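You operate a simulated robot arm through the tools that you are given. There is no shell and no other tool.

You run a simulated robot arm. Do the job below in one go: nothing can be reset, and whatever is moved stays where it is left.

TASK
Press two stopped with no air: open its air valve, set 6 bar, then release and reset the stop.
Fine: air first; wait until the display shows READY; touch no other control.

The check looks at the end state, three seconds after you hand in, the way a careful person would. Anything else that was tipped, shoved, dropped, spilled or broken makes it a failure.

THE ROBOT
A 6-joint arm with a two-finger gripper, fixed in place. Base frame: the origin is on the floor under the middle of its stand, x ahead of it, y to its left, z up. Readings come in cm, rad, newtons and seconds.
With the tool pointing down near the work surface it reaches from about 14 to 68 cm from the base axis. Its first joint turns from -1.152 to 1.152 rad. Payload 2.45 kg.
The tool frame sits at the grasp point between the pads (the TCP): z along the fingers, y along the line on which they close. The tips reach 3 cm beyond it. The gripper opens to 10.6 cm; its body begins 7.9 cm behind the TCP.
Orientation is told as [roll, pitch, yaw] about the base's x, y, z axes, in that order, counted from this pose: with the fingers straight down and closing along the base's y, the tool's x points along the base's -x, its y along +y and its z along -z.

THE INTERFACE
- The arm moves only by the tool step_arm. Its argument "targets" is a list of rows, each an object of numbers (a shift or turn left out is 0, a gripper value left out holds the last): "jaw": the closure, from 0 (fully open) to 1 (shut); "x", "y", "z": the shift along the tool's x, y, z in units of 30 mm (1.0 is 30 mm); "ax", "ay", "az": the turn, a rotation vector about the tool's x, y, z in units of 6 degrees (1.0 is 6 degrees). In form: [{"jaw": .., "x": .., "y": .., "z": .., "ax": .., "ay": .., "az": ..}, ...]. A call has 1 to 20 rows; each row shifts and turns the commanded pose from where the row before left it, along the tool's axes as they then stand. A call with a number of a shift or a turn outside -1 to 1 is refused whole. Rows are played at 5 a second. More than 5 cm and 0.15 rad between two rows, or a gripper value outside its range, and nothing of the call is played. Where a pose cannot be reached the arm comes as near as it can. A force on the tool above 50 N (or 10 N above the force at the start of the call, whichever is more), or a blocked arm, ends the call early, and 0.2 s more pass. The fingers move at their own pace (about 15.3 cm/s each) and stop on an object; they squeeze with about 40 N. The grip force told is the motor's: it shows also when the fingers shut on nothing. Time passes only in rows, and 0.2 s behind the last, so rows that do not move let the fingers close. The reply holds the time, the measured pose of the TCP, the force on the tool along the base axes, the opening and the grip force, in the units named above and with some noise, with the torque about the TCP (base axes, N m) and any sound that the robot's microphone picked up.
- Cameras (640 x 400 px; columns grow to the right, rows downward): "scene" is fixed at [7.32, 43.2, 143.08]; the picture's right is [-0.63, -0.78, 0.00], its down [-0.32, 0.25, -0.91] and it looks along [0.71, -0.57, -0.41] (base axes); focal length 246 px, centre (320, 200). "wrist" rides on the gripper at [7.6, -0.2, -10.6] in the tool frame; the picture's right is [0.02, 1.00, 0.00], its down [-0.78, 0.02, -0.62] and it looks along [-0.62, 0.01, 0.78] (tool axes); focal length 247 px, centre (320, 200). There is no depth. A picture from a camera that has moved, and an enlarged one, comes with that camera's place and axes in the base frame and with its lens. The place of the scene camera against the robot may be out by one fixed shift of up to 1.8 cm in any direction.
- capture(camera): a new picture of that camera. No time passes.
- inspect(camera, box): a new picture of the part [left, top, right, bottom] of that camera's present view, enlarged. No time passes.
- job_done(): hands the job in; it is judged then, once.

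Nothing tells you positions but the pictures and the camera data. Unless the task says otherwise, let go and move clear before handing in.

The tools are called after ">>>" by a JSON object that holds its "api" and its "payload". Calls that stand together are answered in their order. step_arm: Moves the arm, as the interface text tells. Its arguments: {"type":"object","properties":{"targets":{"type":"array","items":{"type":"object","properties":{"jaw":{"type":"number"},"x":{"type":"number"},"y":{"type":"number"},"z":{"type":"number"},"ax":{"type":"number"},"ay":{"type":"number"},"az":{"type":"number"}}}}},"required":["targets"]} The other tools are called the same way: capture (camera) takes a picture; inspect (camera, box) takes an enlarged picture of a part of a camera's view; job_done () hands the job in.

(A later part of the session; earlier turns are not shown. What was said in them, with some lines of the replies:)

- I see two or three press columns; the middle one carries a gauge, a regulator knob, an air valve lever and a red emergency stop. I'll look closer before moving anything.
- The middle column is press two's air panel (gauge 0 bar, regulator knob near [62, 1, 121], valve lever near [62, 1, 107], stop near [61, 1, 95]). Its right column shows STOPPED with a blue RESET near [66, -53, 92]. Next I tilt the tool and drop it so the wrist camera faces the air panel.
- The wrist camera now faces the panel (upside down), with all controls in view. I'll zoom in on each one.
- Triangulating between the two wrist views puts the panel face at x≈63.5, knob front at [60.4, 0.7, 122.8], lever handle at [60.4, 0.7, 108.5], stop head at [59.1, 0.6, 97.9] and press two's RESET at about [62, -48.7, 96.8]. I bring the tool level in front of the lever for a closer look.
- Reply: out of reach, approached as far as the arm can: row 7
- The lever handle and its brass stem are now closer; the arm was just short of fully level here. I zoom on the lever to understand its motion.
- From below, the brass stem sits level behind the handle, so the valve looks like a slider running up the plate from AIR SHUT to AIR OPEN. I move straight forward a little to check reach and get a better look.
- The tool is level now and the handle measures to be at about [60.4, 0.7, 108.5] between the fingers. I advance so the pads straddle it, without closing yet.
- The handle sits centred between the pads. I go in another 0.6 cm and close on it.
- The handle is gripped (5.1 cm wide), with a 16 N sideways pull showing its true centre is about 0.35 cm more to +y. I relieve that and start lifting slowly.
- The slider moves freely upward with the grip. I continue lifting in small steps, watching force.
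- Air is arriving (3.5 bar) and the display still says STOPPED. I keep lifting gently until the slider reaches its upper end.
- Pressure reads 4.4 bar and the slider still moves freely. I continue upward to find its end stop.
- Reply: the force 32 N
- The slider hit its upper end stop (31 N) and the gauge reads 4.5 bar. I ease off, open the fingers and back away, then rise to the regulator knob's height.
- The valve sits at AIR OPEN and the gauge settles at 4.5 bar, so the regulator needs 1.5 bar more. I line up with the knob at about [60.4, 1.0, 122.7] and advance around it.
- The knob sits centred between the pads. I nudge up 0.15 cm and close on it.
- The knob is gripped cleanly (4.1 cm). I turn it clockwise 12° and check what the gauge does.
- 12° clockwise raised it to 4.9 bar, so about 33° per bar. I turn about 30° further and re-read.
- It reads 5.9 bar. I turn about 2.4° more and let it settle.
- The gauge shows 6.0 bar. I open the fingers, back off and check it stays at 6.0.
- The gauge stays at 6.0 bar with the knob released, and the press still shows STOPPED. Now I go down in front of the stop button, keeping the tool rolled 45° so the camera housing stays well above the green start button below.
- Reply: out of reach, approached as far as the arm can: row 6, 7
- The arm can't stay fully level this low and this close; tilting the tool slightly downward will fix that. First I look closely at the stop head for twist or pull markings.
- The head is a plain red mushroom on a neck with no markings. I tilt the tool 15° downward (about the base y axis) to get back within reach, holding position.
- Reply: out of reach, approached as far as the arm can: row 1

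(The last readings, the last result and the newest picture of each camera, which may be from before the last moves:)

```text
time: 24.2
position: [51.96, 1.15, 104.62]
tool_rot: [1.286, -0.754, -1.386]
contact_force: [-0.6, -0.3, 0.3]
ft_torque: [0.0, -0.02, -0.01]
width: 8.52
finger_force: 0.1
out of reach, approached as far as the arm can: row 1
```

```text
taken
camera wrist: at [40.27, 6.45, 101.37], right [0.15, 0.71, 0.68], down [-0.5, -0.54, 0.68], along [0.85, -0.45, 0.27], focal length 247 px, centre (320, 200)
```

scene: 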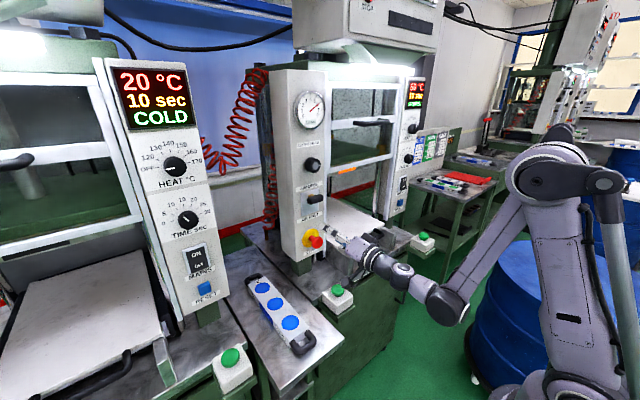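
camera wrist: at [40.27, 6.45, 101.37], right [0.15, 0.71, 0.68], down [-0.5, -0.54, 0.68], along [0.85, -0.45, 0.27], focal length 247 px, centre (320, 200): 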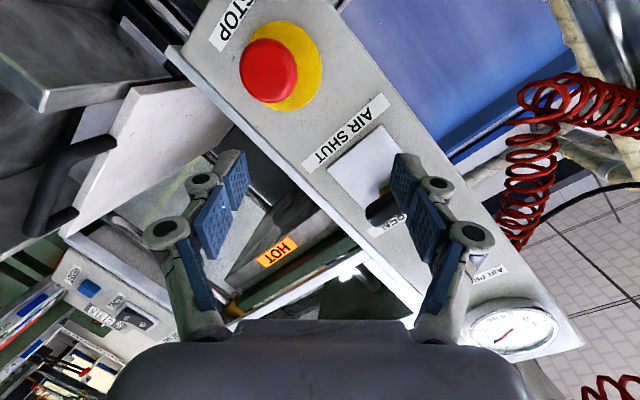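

The tool is now tilted about 12° and the stop head works out at about [59.3, 1.0, 97.5]. I move to a pre-grasp point straight in front of it.

>>> {"api": "step_arm", "payload": {"targets": [{"x": 0.594, "y": -0.643, "z": 0.533}, {"x": 0.594, "y": -0.643, "z": 0.533}, {}]}}

>>> {"api": "capture", "payload": {"camera": "wrist"}}

>>> {"api": "inspect", "payload": {"camera": "scene", "box": [280, 180, 480, 340]}}

```text
time: 25.0
position: [53.92, 0.96, 98.82]
tool_rot: [1.286, -0.754, -1.387]
contact_force: [0.7, -0.4, 0.8]
ft_torque: [0.01, 0.0, 0.02]
width: 8.45
finger_force: 0.0
```

```text
taken
camera wrist: at [42.32, 6.3, 95.54], right [0.15, 0.71, 0.68], down [-0.5, -0.54, 0.68], along [0.85, -0.45, 0.27], focal length 247 px, centre (320, 200)
```

wrist: 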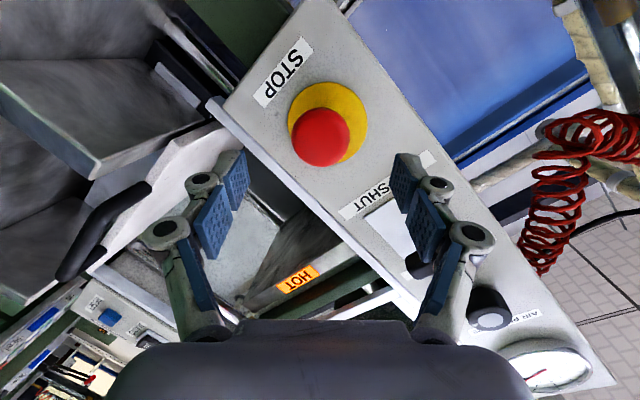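

```text
2.50 times, centred on (380, 260) of scene
camera zoom: at [7.32, 43.2, 143.08], right [-0.63, -0.78, 0.0], down [-0.32, 0.25, -0.91], along [0.71, -0.57, -0.41], focal length 614 px, centre (170, 50)
```

zoom: 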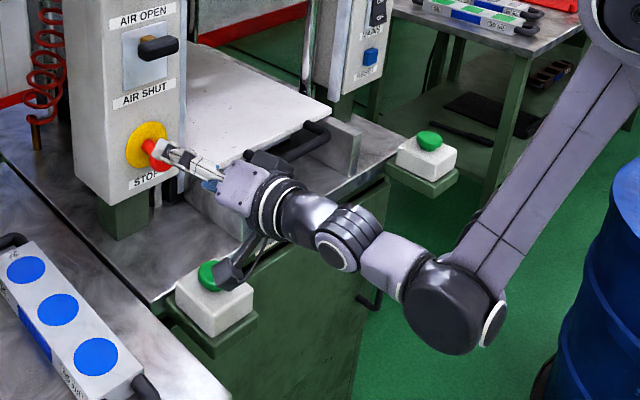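

The head is aligned sideways and about half a centimetre off vertically in the picture. I correct part of that, go in 2.4 cm and re-check.

>>> {"api": "step_arm", "payload": {"targets": [{"x": 0.12, "z": 0.4}, {"z": 0.4}, {}]}}

>>> {"api": "capture", "payload": {"camera": "wrist"}}

```text
time: 25.8
position: [56.18, 1.19, 97.99]
tool_rot: [1.287, -0.755, -1.386]
contact_force: [0.3, -0.8, 0.0]
ft_torque: [0.01, 0.0, -0.01]
width: 8.51
finger_force: 0.1
```

```text
taken
camera wrist: at [44.65, 6.49, 94.81], right [0.15, 0.71, 0.68], down [-0.5, -0.54, 0.68], along [0.85, -0.45, 0.28], focal length 247 px, centre (320, 200)
```

wrist: 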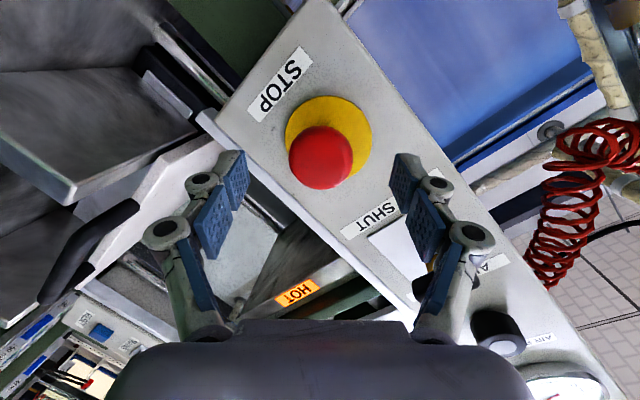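

Nearly centred now. I go in the remaining 2.8 cm so the pads straddle the head.

>>> {"api": "step_arm", "payload": {"targets": [{"x": 0.05, "z": 0.4}, {"z": 0.35}, {"z": 0.2}, {}]}}

>>> {"api": "capture", "payload": {"camera": "wrist"}}

>>> {"api": "inspect", "payload": {"camera": "scene", "box": [280, 210, 380, 290]}}

```text
time: 26.8
position: [58.96, 1.37, 97.2]
tool_rot: [1.285, -0.752, -1.384]
contact_force: [-0.3, 0.7, 0.1]
ft_torque: [-0.01, 0.01, -0.03]
width: 8.44
finger_force: 0.0
```

```text
taken
camera wrist: at [47.41, 6.58, 94.14], right [0.15, 0.71, 0.68], down [-0.5, -0.54, 0.68], along [0.85, -0.45, 0.28], focal length 247 px, centre (320, 200)
```

wrist: 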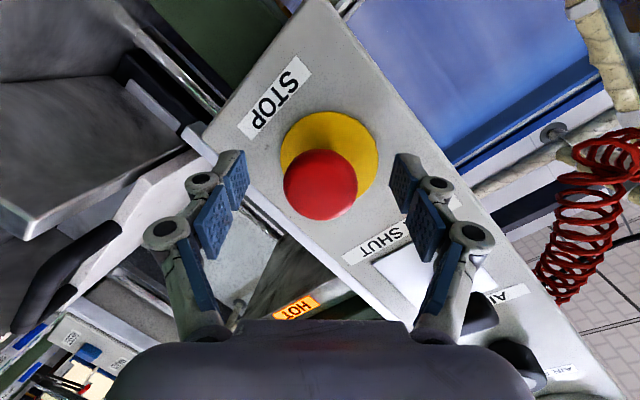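

```text
5.00 times, centred on (330, 250) of scene
camera zoom: at [7.32, 43.2, 143.08], right [-0.63, -0.78, 0.0], down [-0.32, 0.25, -0.91], along [0.71, -0.57, -0.41], focal length 1228 px, centre (270, -50)
```

zoom: 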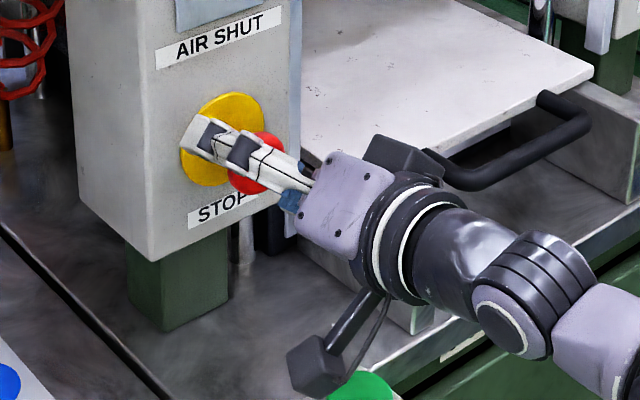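

The head is centred between the pads. I close on it gently, without pushing.

>>> {"api": "step_arm", "payload": {"targets": [{"jaw": 0.5}, {"jaw": 0.6}, {"jaw": 0.7}, {"jaw": 0.75}, {}]}}

>>> {"api": "inspect", "payload": {"camera": "wrist", "box": [220, 90, 420, 270]}}

```text
time: 28.0
position: [58.91, 1.34, 97.42]
tool_rot: [1.287, -0.754, -1.385]
contact_force: [-0.5, 3.8, 7.1]
ft_torque: [-0.01, 0.13, -0.14]
width: 3.89
finger_force: 45.3
```

```text
2.22 times, centred on (320, 180) of wrist
camera zoom: at [47.39, 6.61, 94.17], right [0.15, 0.71, 0.68], down [-0.5, -0.54, 0.67], along [0.85, -0.44, 0.28], focal length 549 px, centre (320, 244)
```

zoom: 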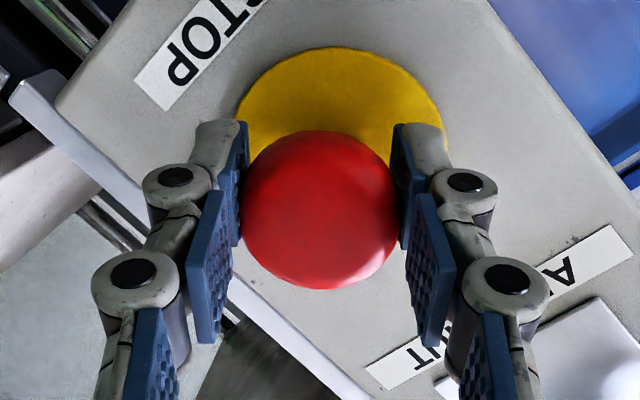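

The head is gripped at 3.9 cm. I try a gentle straight pull of about half a centimetre and read the force.

>>> {"api": "step_arm", "payload": {"targets": [{"x": 0.012, "y": -0.012, "z": -0.08}, {"x": 0.012, "y": -0.012, "z": -0.08}, {}]}}

>>> {"api": "inspect", "payload": {"camera": "wrist", "box": [220, 90, 420, 270]}}

>>> {"api": "inspect", "payload": {"camera": "scene", "box": [385, 70, 440, 130]}}

```text
time: 28.8
position: [58.46, 1.2, 97.32]
tool_rot: [1.288, -0.756, -1.386]
contact_force: [-1.3, 7.6, 9.3]
ft_torque: [-0.02, 0.01, -0.11]
width: 3.87
finger_force: 45.0
```

```text
2.22 times, centred on (320, 180) of wrist
camera zoom: at [46.87, 6.6, 94.17], right [0.15, 0.71, 0.68], down [-0.5, -0.54, 0.67], along [0.85, -0.44, 0.28], focal length 549 px, centre (320, 244)
```

zoom: 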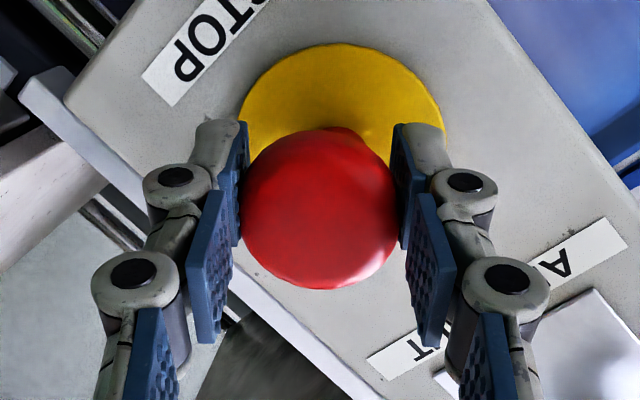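

```text
6.67 times, centred on (412, 100) of scene
camera zoom: at [7.29, 43.22, 143.07], right [-0.63, -0.78, 0.0], down [-0.32, 0.25, -0.91], along [0.71, -0.57, -0.4], focal length 1637 px, centre (-297, 867)
```

zoom: 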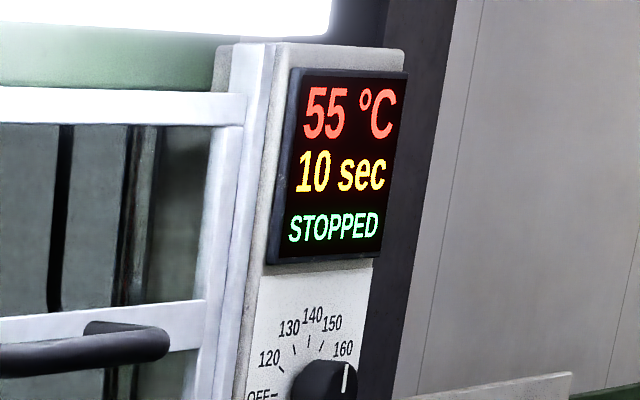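

The head came out with the fingers with almost no resistance, so it is a pull release. I pull further in small steps until it stops.

>>> {"api": "step_arm", "payload": {"targets": [{"x": 0.012, "y": -0.012, "z": -0.08}, {"x": 0.012, "y": -0.012, "z": -0.08}, {"x": 0.012, "y": -0.012, "z": -0.08}, {}]}}

>>> {"api": "inspect", "payload": {"camera": "wrist", "box": [220, 90, 420, 270]}}

>>> {"api": "inspect", "payload": {"camera": "scene", "box": [385, 70, 440, 130]}}

>>> {"api": "inspect", "payload": {"camera": "scene", "box": [280, 210, 380, 290]}}

```text
time: 29.8
position: [57.86, 1.3, 97.49]
tool_rot: [1.291, -0.756, -1.387]
contact_force: [27.6, 13.4, 10.5]
ft_torque: [-0.02, 0.12, -0.05]
width: 3.86
finger_force: 45.3
```

```text
2.22 times, centred on (320, 180) of wrist
camera zoom: at [46.36, 6.59, 94.14], right [0.15, 0.71, 0.68], down [-0.5, -0.54, 0.67], along [0.85, -0.44, 0.28], focal length 549 px, centre (320, 244)
```

zoom: 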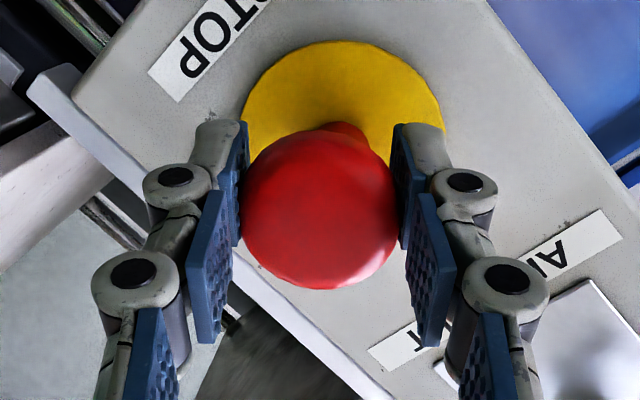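

```text
6.67 times, centred on (412, 100) of scene
camera zoom: at [7.38, 43.24, 143.06], right [-0.63, -0.78, 0.0], down [-0.32, 0.25, -0.91], along [0.71, -0.57, -0.41], focal length 1637 px, centre (-297, 867)
```

zoom: 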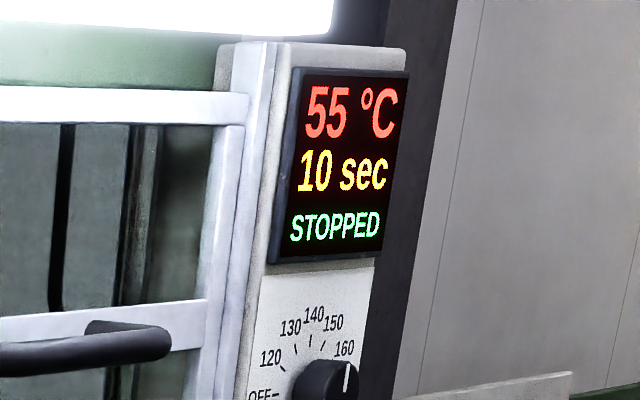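

```text
5.00 times, centred on (330, 250) of scene
camera zoom: at [7.38, 43.24, 143.06], right [-0.63, -0.78, 0.0], down [-0.32, 0.25, -0.91], along [0.71, -0.57, -0.41], focal length 1228 px, centre (270, -50)
```

zoom: 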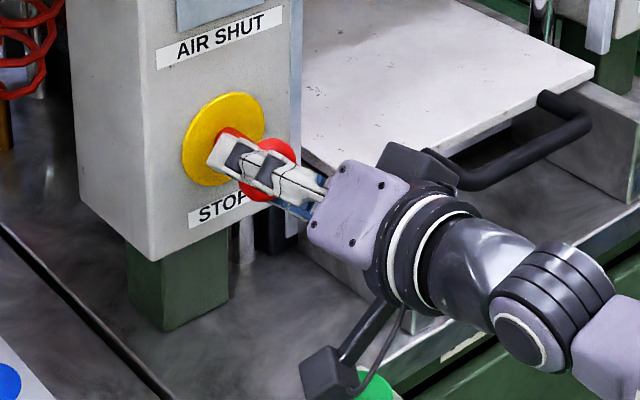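

The head is now about 1 cm out and against its outer stop (28 N). I ease off, open the fingers and check that it stays out.

>>> {"api": "step_arm", "payload": {"targets": [{"z": 0.05}, {"jaw": 0.5}, {"jaw": 0.25}, {"z": -0.3}, {"z": -0.8}, {"z": -0.8}, {}]}}

>>> {"api": "inspect", "payload": {"camera": "scene", "box": [280, 210, 380, 290]}}

>>> {"api": "inspect", "payload": {"camera": "scene", "box": [385, 70, 440, 130]}}

>>> {"api": "capture", "payload": {"camera": "wrist"}}

```text
time: 31.4
position: [52.68, 1.38, 99.09]
tool_rot: [1.285, -0.754, -1.384]
contact_force: [-1.6, -0.6, 0.0]
ft_torque: [0.01, 0.0, 0.02]
width: 7.9
finger_force: 0.1
out of reach, approached as far as the arm can: row 6
```

```text
5.00 times, centred on (330, 250) of scene
camera zoom: at [7.32, 43.2, 143.08], right [-0.63, -0.78, 0.0], down [-0.32, 0.25, -0.91], along [0.71, -0.57, -0.41], focal length 1228 px, centre (270, -50)
```

zoom: 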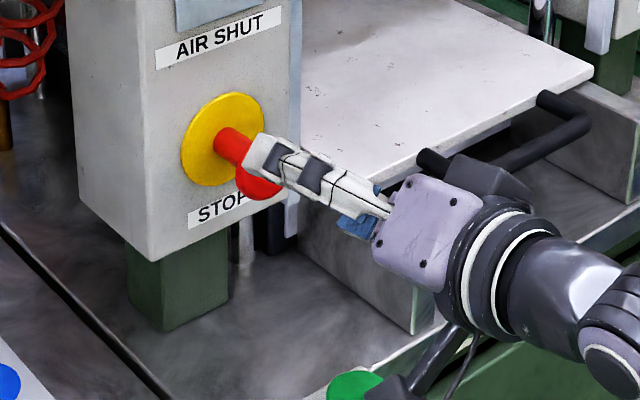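

```text
6.67 times, centred on (412, 100) of scene
camera zoom: at [7.32, 43.2, 143.08], right [-0.63, -0.78, 0.0], down [-0.32, 0.25, -0.91], along [0.71, -0.57, -0.41], focal length 1637 px, centre (-297, 867)
```

zoom: 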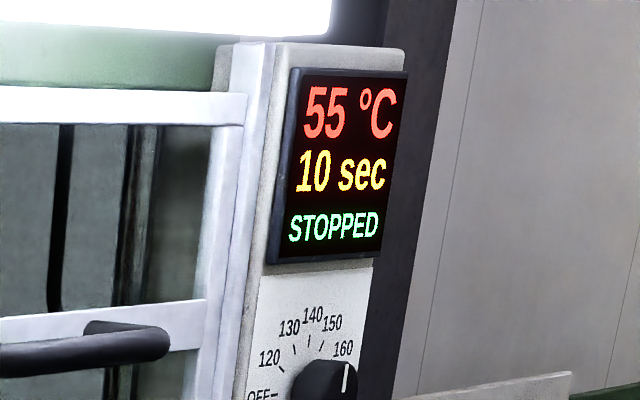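

```text
taken
camera wrist: at [41.09, 6.63, 96.01], right [0.15, 0.71, 0.68], down [-0.5, -0.54, 0.68], along [0.85, -0.45, 0.27], focal length 247 px, centre (320, 200)
```

wrist: 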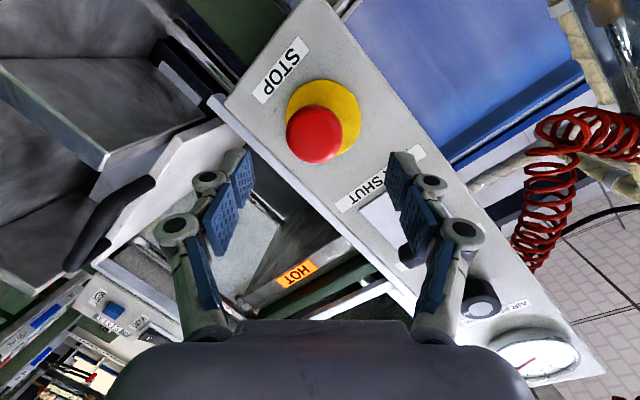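

The stop head now stays out and the display still says STOPPED, so the reset is next. I rise clear, close the fingers and roll the tool to 90°, so the camera is on the side, clear of the green start button in front of the right column.

>>> {"api": "step_arm", "payload": {"targets": [{"x": -0.684, "y": 0.699, "z": -0.208}, {"x": -0.684, "y": 0.699, "z": -0.208}, {"x": -0.684, "y": 0.699, "z": -0.208}, {"az": 0.925, "jaw": 0.6}, {"az": 0.925, "jaw": 1.0}, {"az": 0.925}, {"az": 0.925}, {"az": 0.925}, {"az": 0.925}, {"az": 0.925}, {"az": 0.925}, {}]}}

>>> {"api": "capture", "payload": {"camera": "wrist"}}

>>> {"api": "capture", "payload": {"camera": "scene"}}

```text
time: 34.0
position: [52.69, 1.39, 108.13]
tool_rot: [1.364, 0.002, -1.583]
contact_force: [0.0, -0.5, 0.2]
ft_torque: [-0.01, -0.03, 0.0]
width: 0.01
finger_force: 28.8
```

```text
taken
camera wrist: at [42.19, 8.95, 110.21], right [0.2, 0.02, 0.98], down [-0.62, -0.78, 0.14], along [0.76, -0.63, -0.15], focal length 247 px, centre (320, 200)
```

wrist: 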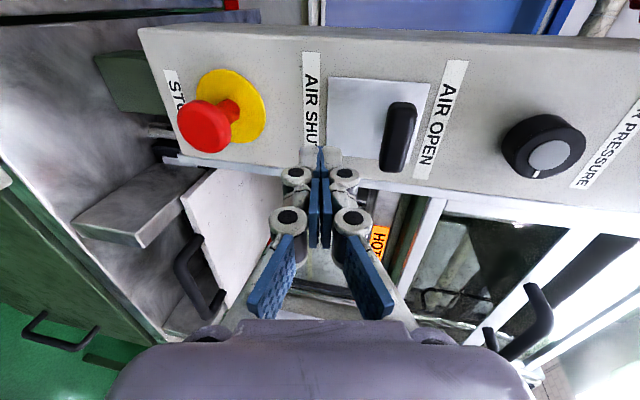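

```text
taken
```

scene: 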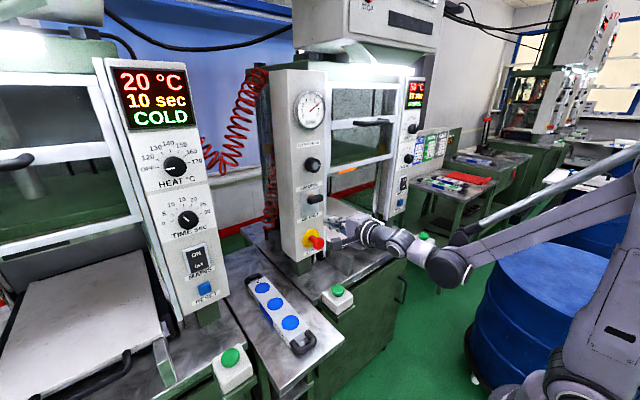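

Fingers are shut and the camera is now beside the tool. I travel sideways toward the right column at x≈48 and z≈108, below the door handle and above the tray.

>>> {"api": "step_arm", "payload": {"targets": [{"z": -0.5, "y": -0.1}, {"z": -0.5, "y": -0.1, "x": -0.5}, {"z": -0.3, "x": -0.9}, {"x": -0.95}, {"x": -0.95}, {"x": -0.95}, {"x": -0.95}, {"x": -0.95}, {"x": -0.95}, {"x": -0.8}, {}]}}

>>> {"api": "capture", "payload": {"camera": "wrist"}}

>>> {"api": "capture", "payload": {"camera": "scene"}}

```text
time: 36.4
position: [48.37, -22.32, 108.33]
tool_rot: [1.365, 0.0, -1.583]
contact_force: [-1.1, 0.5, -0.4]
ft_torque: [-0.01, 0.02, -0.01]
width: 0.01
finger_force: 28.6
```

```text
taken
camera wrist: at [37.96, -14.73, 110.29], right [0.2, 0.02, 0.98], down [-0.61, -0.78, 0.14], along [0.76, -0.63, -0.15], focal length 247 px, centre (320, 200)
```

wrist: 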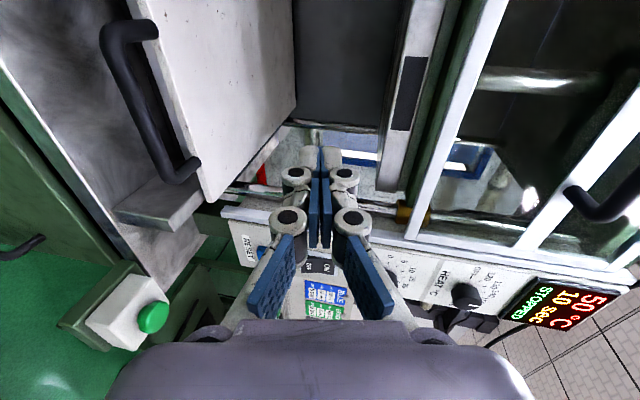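

```text
taken
```

scene: 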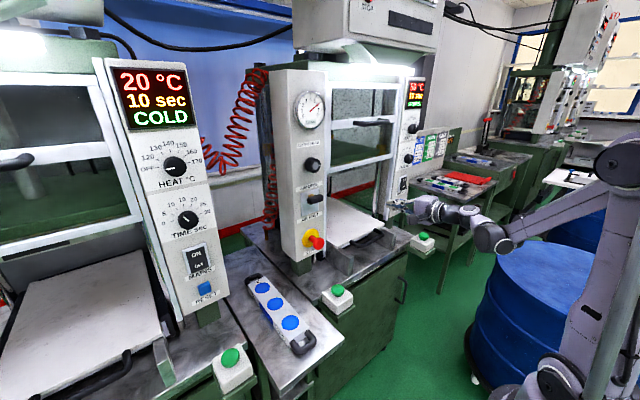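

Clear so far; the blue RESET and the right green start button (about [49, -49, 84]) are in view. I continue sideways to y≈-44.

>>> {"api": "step_arm", "payload": {"targets": [{"x": -0.9}, {"x": -0.95}, {"x": -0.95}, {"x": -0.95}, {"x": -0.95}, {"x": -0.95}, {"x": -0.95}, {"x": -0.6}, {}]}}

>>> {"api": "capture", "payload": {"camera": "wrist"}}

>>> {"api": "capture", "payload": {"camera": "scene"}}

```text
time: 38.4
position: [48.14, -43.83, 108.6]
tool_rot: [1.365, 0.001, -1.584]
contact_force: [-0.2, -0.6, 0.1]
ft_torque: [0.0, 0.0, -0.03]
width: 0.0
finger_force: 28.7
```

```text
taken
camera wrist: at [37.75, -36.27, 110.47], right [0.2, 0.02, 0.98], down [-0.61, -0.78, 0.14], along [0.76, -0.63, -0.15], focal length 247 px, centre (320, 200)
```

wrist: 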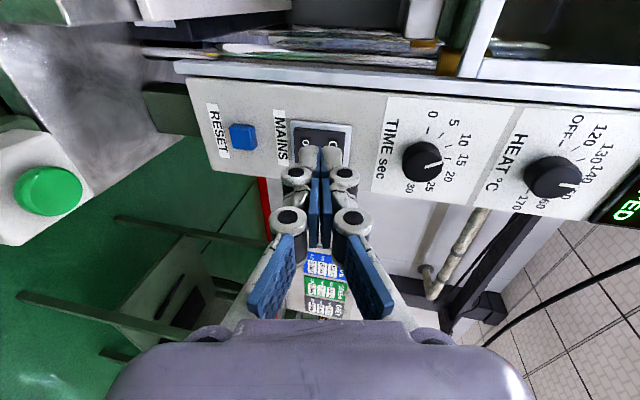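

```text
taken
```

scene: 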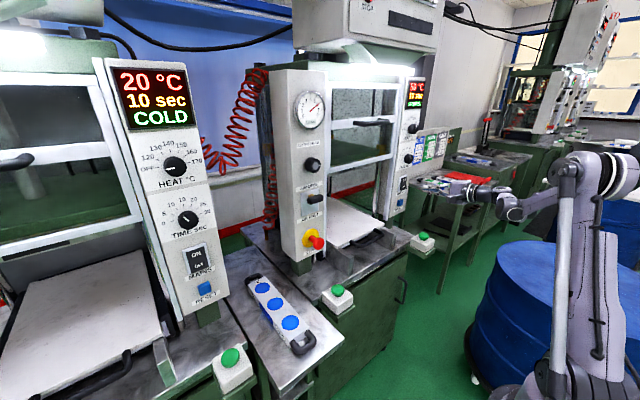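

RESET triangulates again to about [62, -48.7, 96.6], with MAINS starting 5 cm above it and the green button well below. I move to a point about 4 cm in front of RESET with fingers shut.

>>> {"api": "step_arm", "payload": {"targets": [{"x": -0.314, "y": -0.595, "z": 0.606}, {"x": -0.314, "y": -0.595, "z": 0.606}, {"x": -0.314, "y": -0.595, "z": 0.606}, {"x": -0.314, "y": -0.595, "z": 0.606}, {"x": -0.314, "y": -0.595, "z": 0.606}, {}]}}

>>> {"api": "capture", "payload": {"camera": "wrist"}}

>>> {"api": "inspect", "payload": {"camera": "scene", "box": [360, 150, 480, 270]}}

```text
time: 39.8
position: [55.1, -48.74, 97.86]
tool_rot: [1.364, -0.001, -1.583]
contact_force: [0.1, -0.7, 0.1]
ft_torque: [0.0, 0.01, 0.02]
width: 0.0
finger_force: 28.6
```

```text
taken
camera wrist: at [44.77, -41.14, 99.82], right [0.2, 0.02, 0.98], down [-0.61, -0.78, 0.14], along [0.76, -0.63, -0.15], focal length 247 px, centre (320, 200)
```

wrist: 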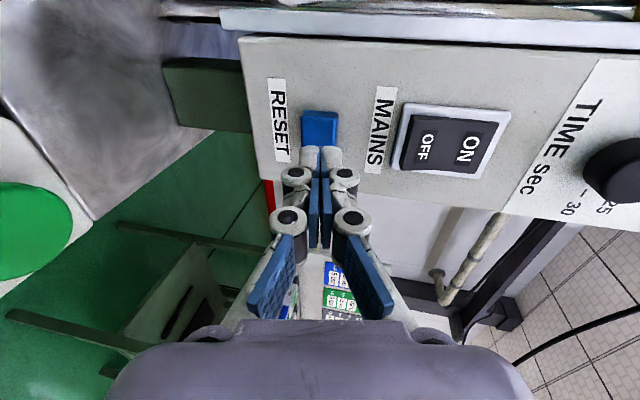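

```text
3.33 times, centred on (420, 210) of scene
camera zoom: at [7.32, 43.2, 143.08], right [-0.63, -0.78, 0.0], down [-0.32, 0.25, -0.91], along [0.71, -0.57, -0.41], focal length 818 px, centre (-13, 167)
```

zoom: 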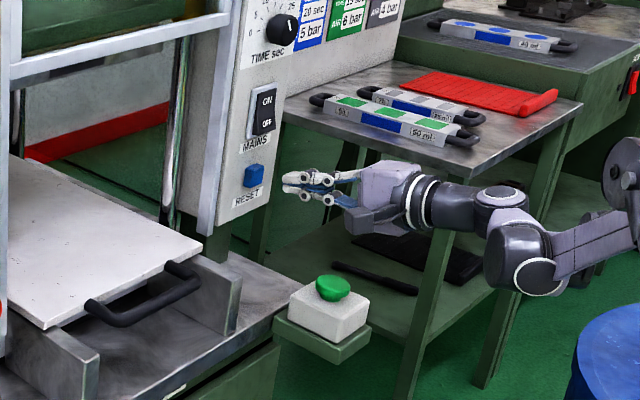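

The tips line up with RESET within 0.3 cm. I correct that and advance most of the gap, staying about 1 cm short.

>>> {"api": "step_arm", "payload": {"targets": [{"x": 0.1, "z": 0.4}, {"z": 0.4}, {"z": 0.2}, {}]}}

>>> {"api": "inspect", "payload": {"camera": "wrist", "box": [220, 60, 420, 230]}}

>>> {"api": "inspect", "payload": {"camera": "scene", "box": [380, 180, 440, 230]}}

```text
time: 40.8
position: [58.25, -48.52, 97.21]
tool_rot: [1.366, 0.0, -1.583]
contact_force: [-1.1, 0.7, 0.0]
ft_torque: [-0.01, 0.0, 0.02]
width: 0.0
finger_force: 29.1
```

```text
2.35 times, centred on (320, 145) of wrist
camera zoom: at [47.68, -40.87, 99.22], right [0.2, 0.02, 0.98], down [-0.61, -0.78, 0.14], along [0.76, -0.63, -0.15], focal length 581 px, centre (320, 329)
```

zoom: 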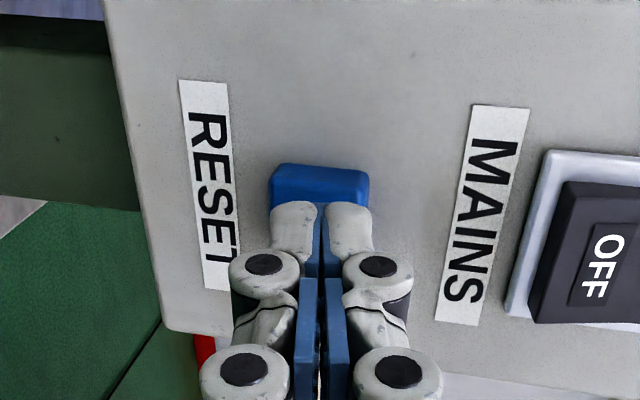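

```text
8.00 times, centred on (410, 205) of scene
camera zoom: at [7.32, 43.2, 143.08], right [-0.63, -0.78, 0.0], down [-0.32, 0.25, -0.91], along [0.71, -0.57, -0.41], focal length 1964 px, centre (-400, 160)
```

zoom: 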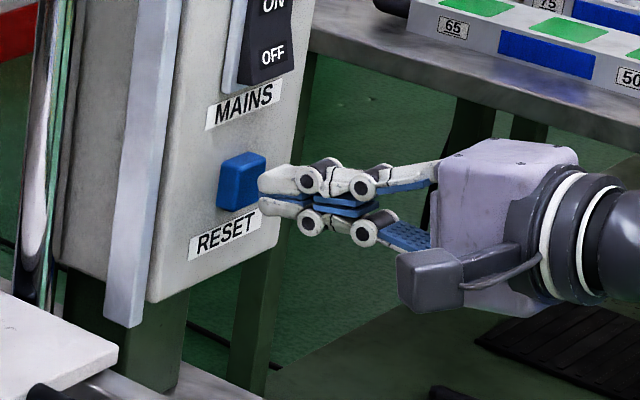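

Both views show the tips right in front of the blue button and clear of MAINS. I press forward in small steps.

>>> {"api": "step_arm", "payload": {"targets": [{"z": 0.1}, {"z": 0.1}, {"z": 0.1}, {}]}}

>>> {"api": "inspect", "payload": {"camera": "scene", "box": [380, 180, 440, 230]}}

>>> {"api": "inspect", "payload": {"camera": "scene", "box": [385, 70, 440, 130]}}

```text
time: 41.8
position: [58.92, -48.43, 97.06]
tool_rot: [1.365, -0.001, -1.583]
contact_force: [0.5, 0.6, -0.2]
ft_torque: [0.01, -0.01, 0.0]
width: 0.0
finger_force: 28.3
```

```text
8.00 times, centred on (410, 205) of scene
camera zoom: at [7.32, 43.2, 143.08], right [-0.63, -0.78, 0.0], down [-0.32, 0.25, -0.91], along [0.71, -0.57, -0.41], focal length 1964 px, centre (-400, 160)
```

zoom: 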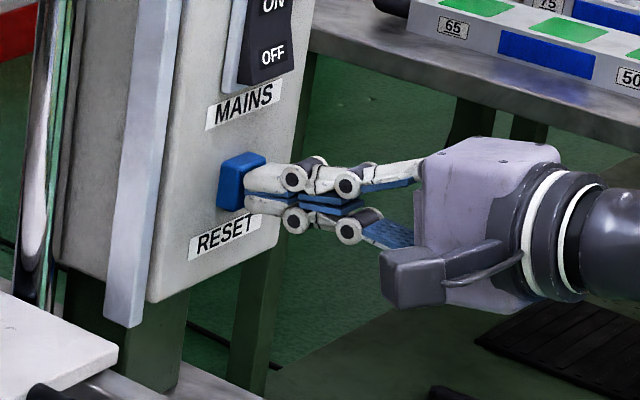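

```text
6.67 times, centred on (412, 100) of scene
camera zoom: at [7.32, 43.2, 143.08], right [-0.63, -0.78, 0.0], down [-0.32, 0.25, -0.91], along [0.71, -0.57, -0.41], focal length 1637 px, centre (-297, 867)
```

zoom: 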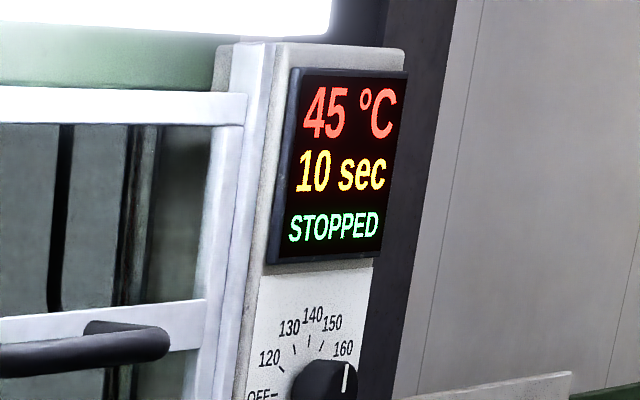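

Still no contact force and the button isn't depressed yet. I keep pressing in small steps.

>>> {"api": "step_arm", "payload": {"targets": [{"z": 0.1}, {"z": 0.1}, {"z": 0.1}, {}]}}

>>> {"api": "inspect", "payload": {"camera": "scene", "box": [380, 180, 440, 230]}}

>>> {"api": "inspect", "payload": {"camera": "scene", "box": [385, 70, 440, 130]}}

```text
time: 42.8
position: [59.83, -48.42, 96.89]
tool_rot: [1.367, 0.0, -1.586]
contact_force: [-1.6, 0.3, 0.5]
ft_torque: [-0.01, 0.0, -0.02]
width: 0.0
finger_force: 28.6
heard: click
```

```text
8.00 times, centred on (410, 205) of scene
camera zoom: at [7.31, 43.2, 143.08], right [-0.63, -0.78, 0.0], down [-0.32, 0.25, -0.91], along [0.71, -0.57, -0.41], focal length 1964 px, centre (-400, 160)
```

zoom: 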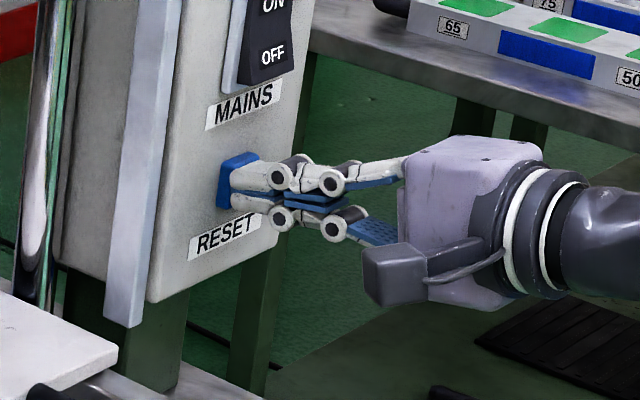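

```text
6.67 times, centred on (412, 100) of scene
camera zoom: at [7.31, 43.2, 143.08], right [-0.63, -0.78, 0.0], down [-0.32, 0.25, -0.91], along [0.71, -0.57, -0.41], focal length 1637 px, centre (-297, 867)
```

zoom: 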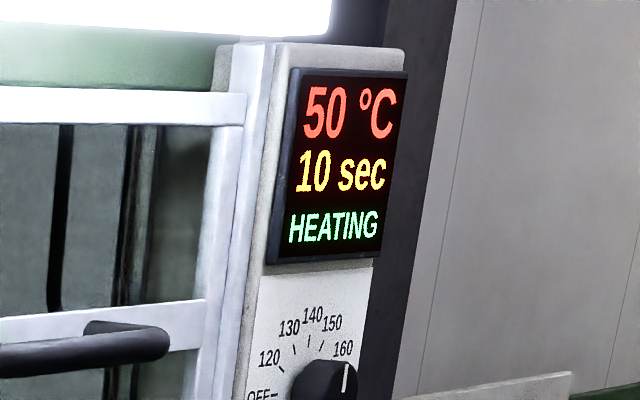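

A click was heard and the display changed to HEATING. I withdraw straight back from RESET, then up and away, and wait for READY.

>>> {"api": "step_arm", "payload": {"targets": [{"z": -0.3}, {"z": -0.6}, {"z": -0.6}, {"z": -0.6}, {"y": 0.7, "z": -0.4}, {"y": 0.7, "z": -0.4}, {"y": 0.7, "z": -0.3}, {}]}}

>>> {"api": "inspect", "payload": {"camera": "scene", "box": [365, 70, 465, 270]}}

>>> {"api": "inspect", "payload": {"camera": "scene", "box": [265, 80, 365, 300]}}

```text
time: 44.6
position: [51.65, -48.34, 105.21]
tool_rot: [1.366, 0.0, -1.582]
contact_force: [-0.1, -0.4, 0.7]
ft_torque: [0.01, -0.03, -0.02]
width: 0.0
finger_force: 28.4
```

```text
2.00 times, centred on (415, 170) of scene
camera zoom: at [7.32, 43.2, 143.08], right [-0.63, -0.78, 0.0], down [-0.32, 0.25, -0.91], along [0.71, -0.57, -0.41], focal length 491 px, centre (130, 260)
```

zoom: 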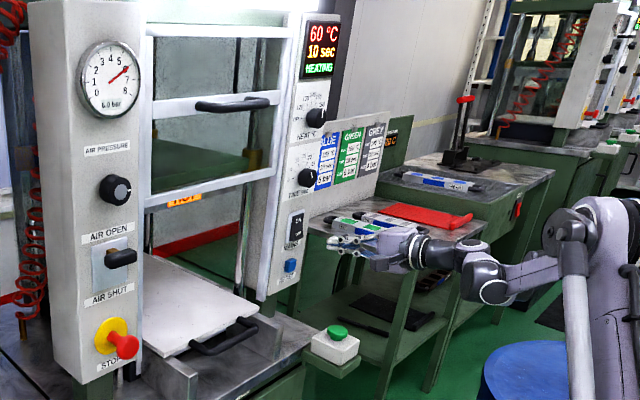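

```text
1.82 times, centred on (315, 190) of scene
camera zoom: at [7.32, 43.2, 143.08], right [-0.63, -0.78, 0.0], down [-0.32, 0.25, -0.91], along [0.71, -0.57, -0.41], focal length 446 px, centre (329, 218)
```

zoom: 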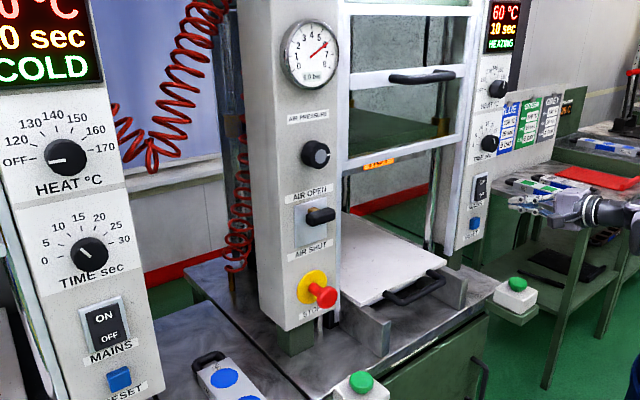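

HEATING at 60 °C and climbing, gauge at 6.0 bar, valve at OPEN and stop out. I back off a bit more and wait.

>>> {"api": "step_arm", "payload": {"targets": [{"z": -0.6}, {"z": -0.6}, {"z": -0.4}, {}, {}, {}, {}, {}, {}, {}, {}, {}, {}, {}, {}, {}, {}, {}, {}, {}]}}

>>> {"api": "step_arm", "payload": {"targets": [{}, {}, {}, {}, {}, {}, {}, {}, {}, {}, {}, {}, {}, {}, {}, {}, {}, {}, {}, {}]}}

>>> {"api": "step_arm", "payload": {"targets": [{}, {}, {}, {}, {}, {}, {}, {}, {}, {}, {}, {}, {}, {}, {}, {}, {}, {}, {}, {}]}}

>>> {"api": "inspect", "payload": {"camera": "scene", "box": [385, 70, 440, 130]}}

```text
time: 48.8
position: [47.01, -48.35, 106.04]
tool_rot: [1.365, -0.001, -1.584]
contact_force: [0.4, 0.7, 0.3]
ft_torque: [-0.03, 0.01, -0.01]
width: 0.0
finger_force: 28.3
```

```text
time: 53.0
position: [47.12, -48.23, 105.98]
tool_rot: [1.364, 0.001, -1.583]
contact_force: [0.3, 0.0, 0.2]
ft_torque: [-0.01, 0.02, 0.0]
width: 0.01
finger_force: 28.4
```

```text
time: 57.2
position: [47.09, -48.26, 106.1]
tool_rot: [1.365, 0.0, -1.583]
contact_force: [-0.2, 0.8, 0.3]
ft_torque: [-0.04, 0.0, -0.01]
width: 0.01
finger_force: 28.3
```

```text
6.67 times, centred on (412, 100) of scene
camera zoom: at [7.32, 43.2, 143.08], right [-0.63, -0.78, 0.0], down [-0.32, 0.25, -0.91], along [0.71, -0.57, -0.41], focal length 1637 px, centre (-297, 867)
```

zoom: 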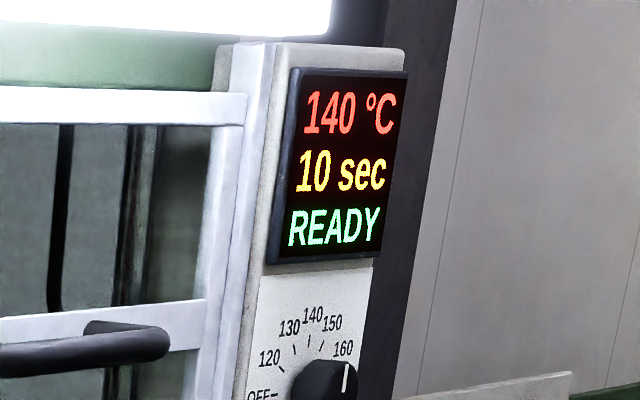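

The display shows READY at 140 °C. I take a final look at the gauge, the panel and the surroundings before handing in.

>>> {"api": "step_arm", "payload": {"targets": [{}, {}, {}, {}, {}, {}, {}, {}, {}, {}]}}

>>> {"api": "inspect", "payload": {"camera": "scene", "box": [285, 80, 335, 130]}}

>>> {"api": "inspect", "payload": {"camera": "scene", "box": [265, 70, 465, 270]}}

>>> {"api": "capture", "payload": {"camera": "scene"}}

>>> {"api": "inspect", "payload": {"camera": "scene", "box": [385, 70, 440, 130]}}

```text
time: 59.4
position: [46.99, -48.34, 106.0]
tool_rot: [1.364, -0.001, -1.582]
contact_force: [0.8, 0.1, 0.0]
ft_torque: [0.01, -0.01, 0.03]
width: 0.0
finger_force: 28.5
```

```text
8.00 times, centred on (310, 105) of scene
camera zoom: at [7.32, 43.2, 143.08], right [-0.63, -0.78, 0.0], down [-0.32, 0.25, -0.91], along [0.71, -0.57, -0.41], focal length 1964 px, centre (400, 960)
```

zoom: 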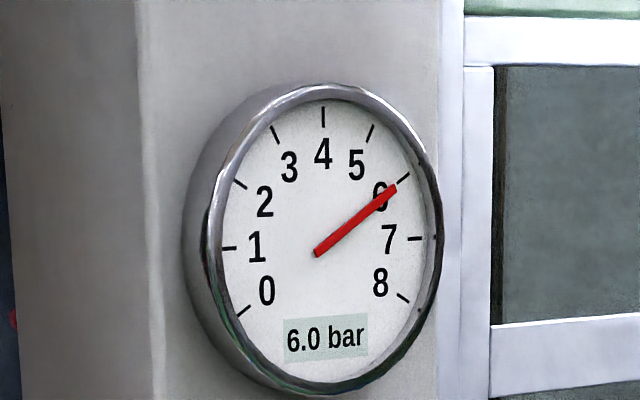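

```text
2.00 times, centred on (365, 170) of scene
camera zoom: at [7.32, 43.2, 143.08], right [-0.63, -0.78, 0.0], down [-0.32, 0.25, -0.91], along [0.71, -0.57, -0.41], focal length 491 px, centre (230, 260)
```

zoom: 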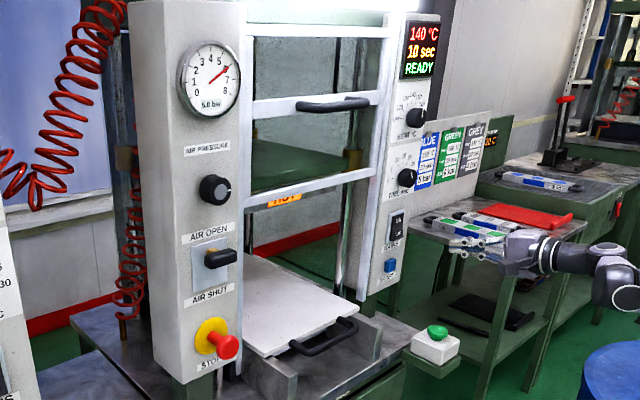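

```text
taken
```

scene: 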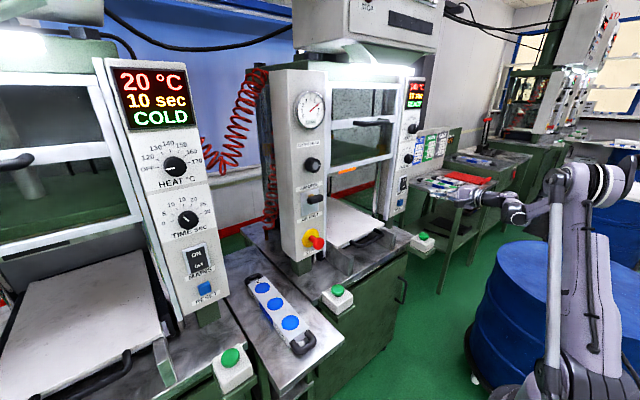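

```text
6.67 times, centred on (412, 100) of scene
camera zoom: at [7.32, 43.2, 143.08], right [-0.63, -0.78, 0.0], down [-0.32, 0.25, -0.91], along [0.71, -0.57, -0.41], focal length 1637 px, centre (-297, 867)
```

zoom: 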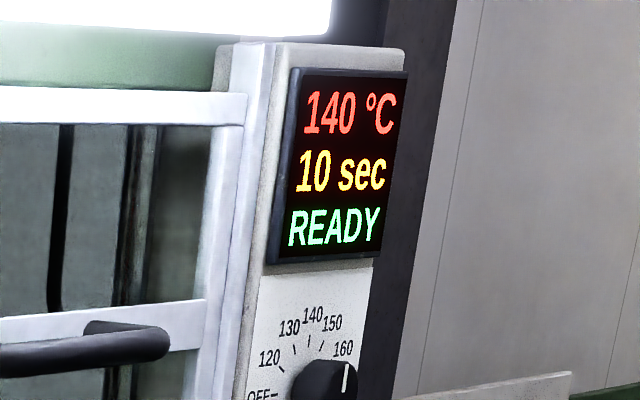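

The valve is at AIR OPEN, the gauge holds 6.0 bar, the stop is out and the display steadily shows READY. The arm is clear and nothing else was touched, so I hand in.

>>> {"api": "job_done", "payload": {}}

```text
The job is handed in.
```

Press two is back up, and its display has held READY at 140 °C since the reset. The job is handed in.

- **Air:** I slid the valve up to AIR OPEN until it hit its end stop, then turned the regulator clockwise until the gauge read 6.0 bar. It stayed at 6.0 after I let go.
- **Stop:** The red button turned out to be a pull release. I pulled it out about 1 cm and it stayed out.
- **Reset:** I pressed the blue RESET on press two's right column. It clicked, and the display went from STOPPED to HEATING to READY.

No other control was touched, and the final pictures show nothing else out of place. The arm is parked clear of the press with its gripper closed and empty.
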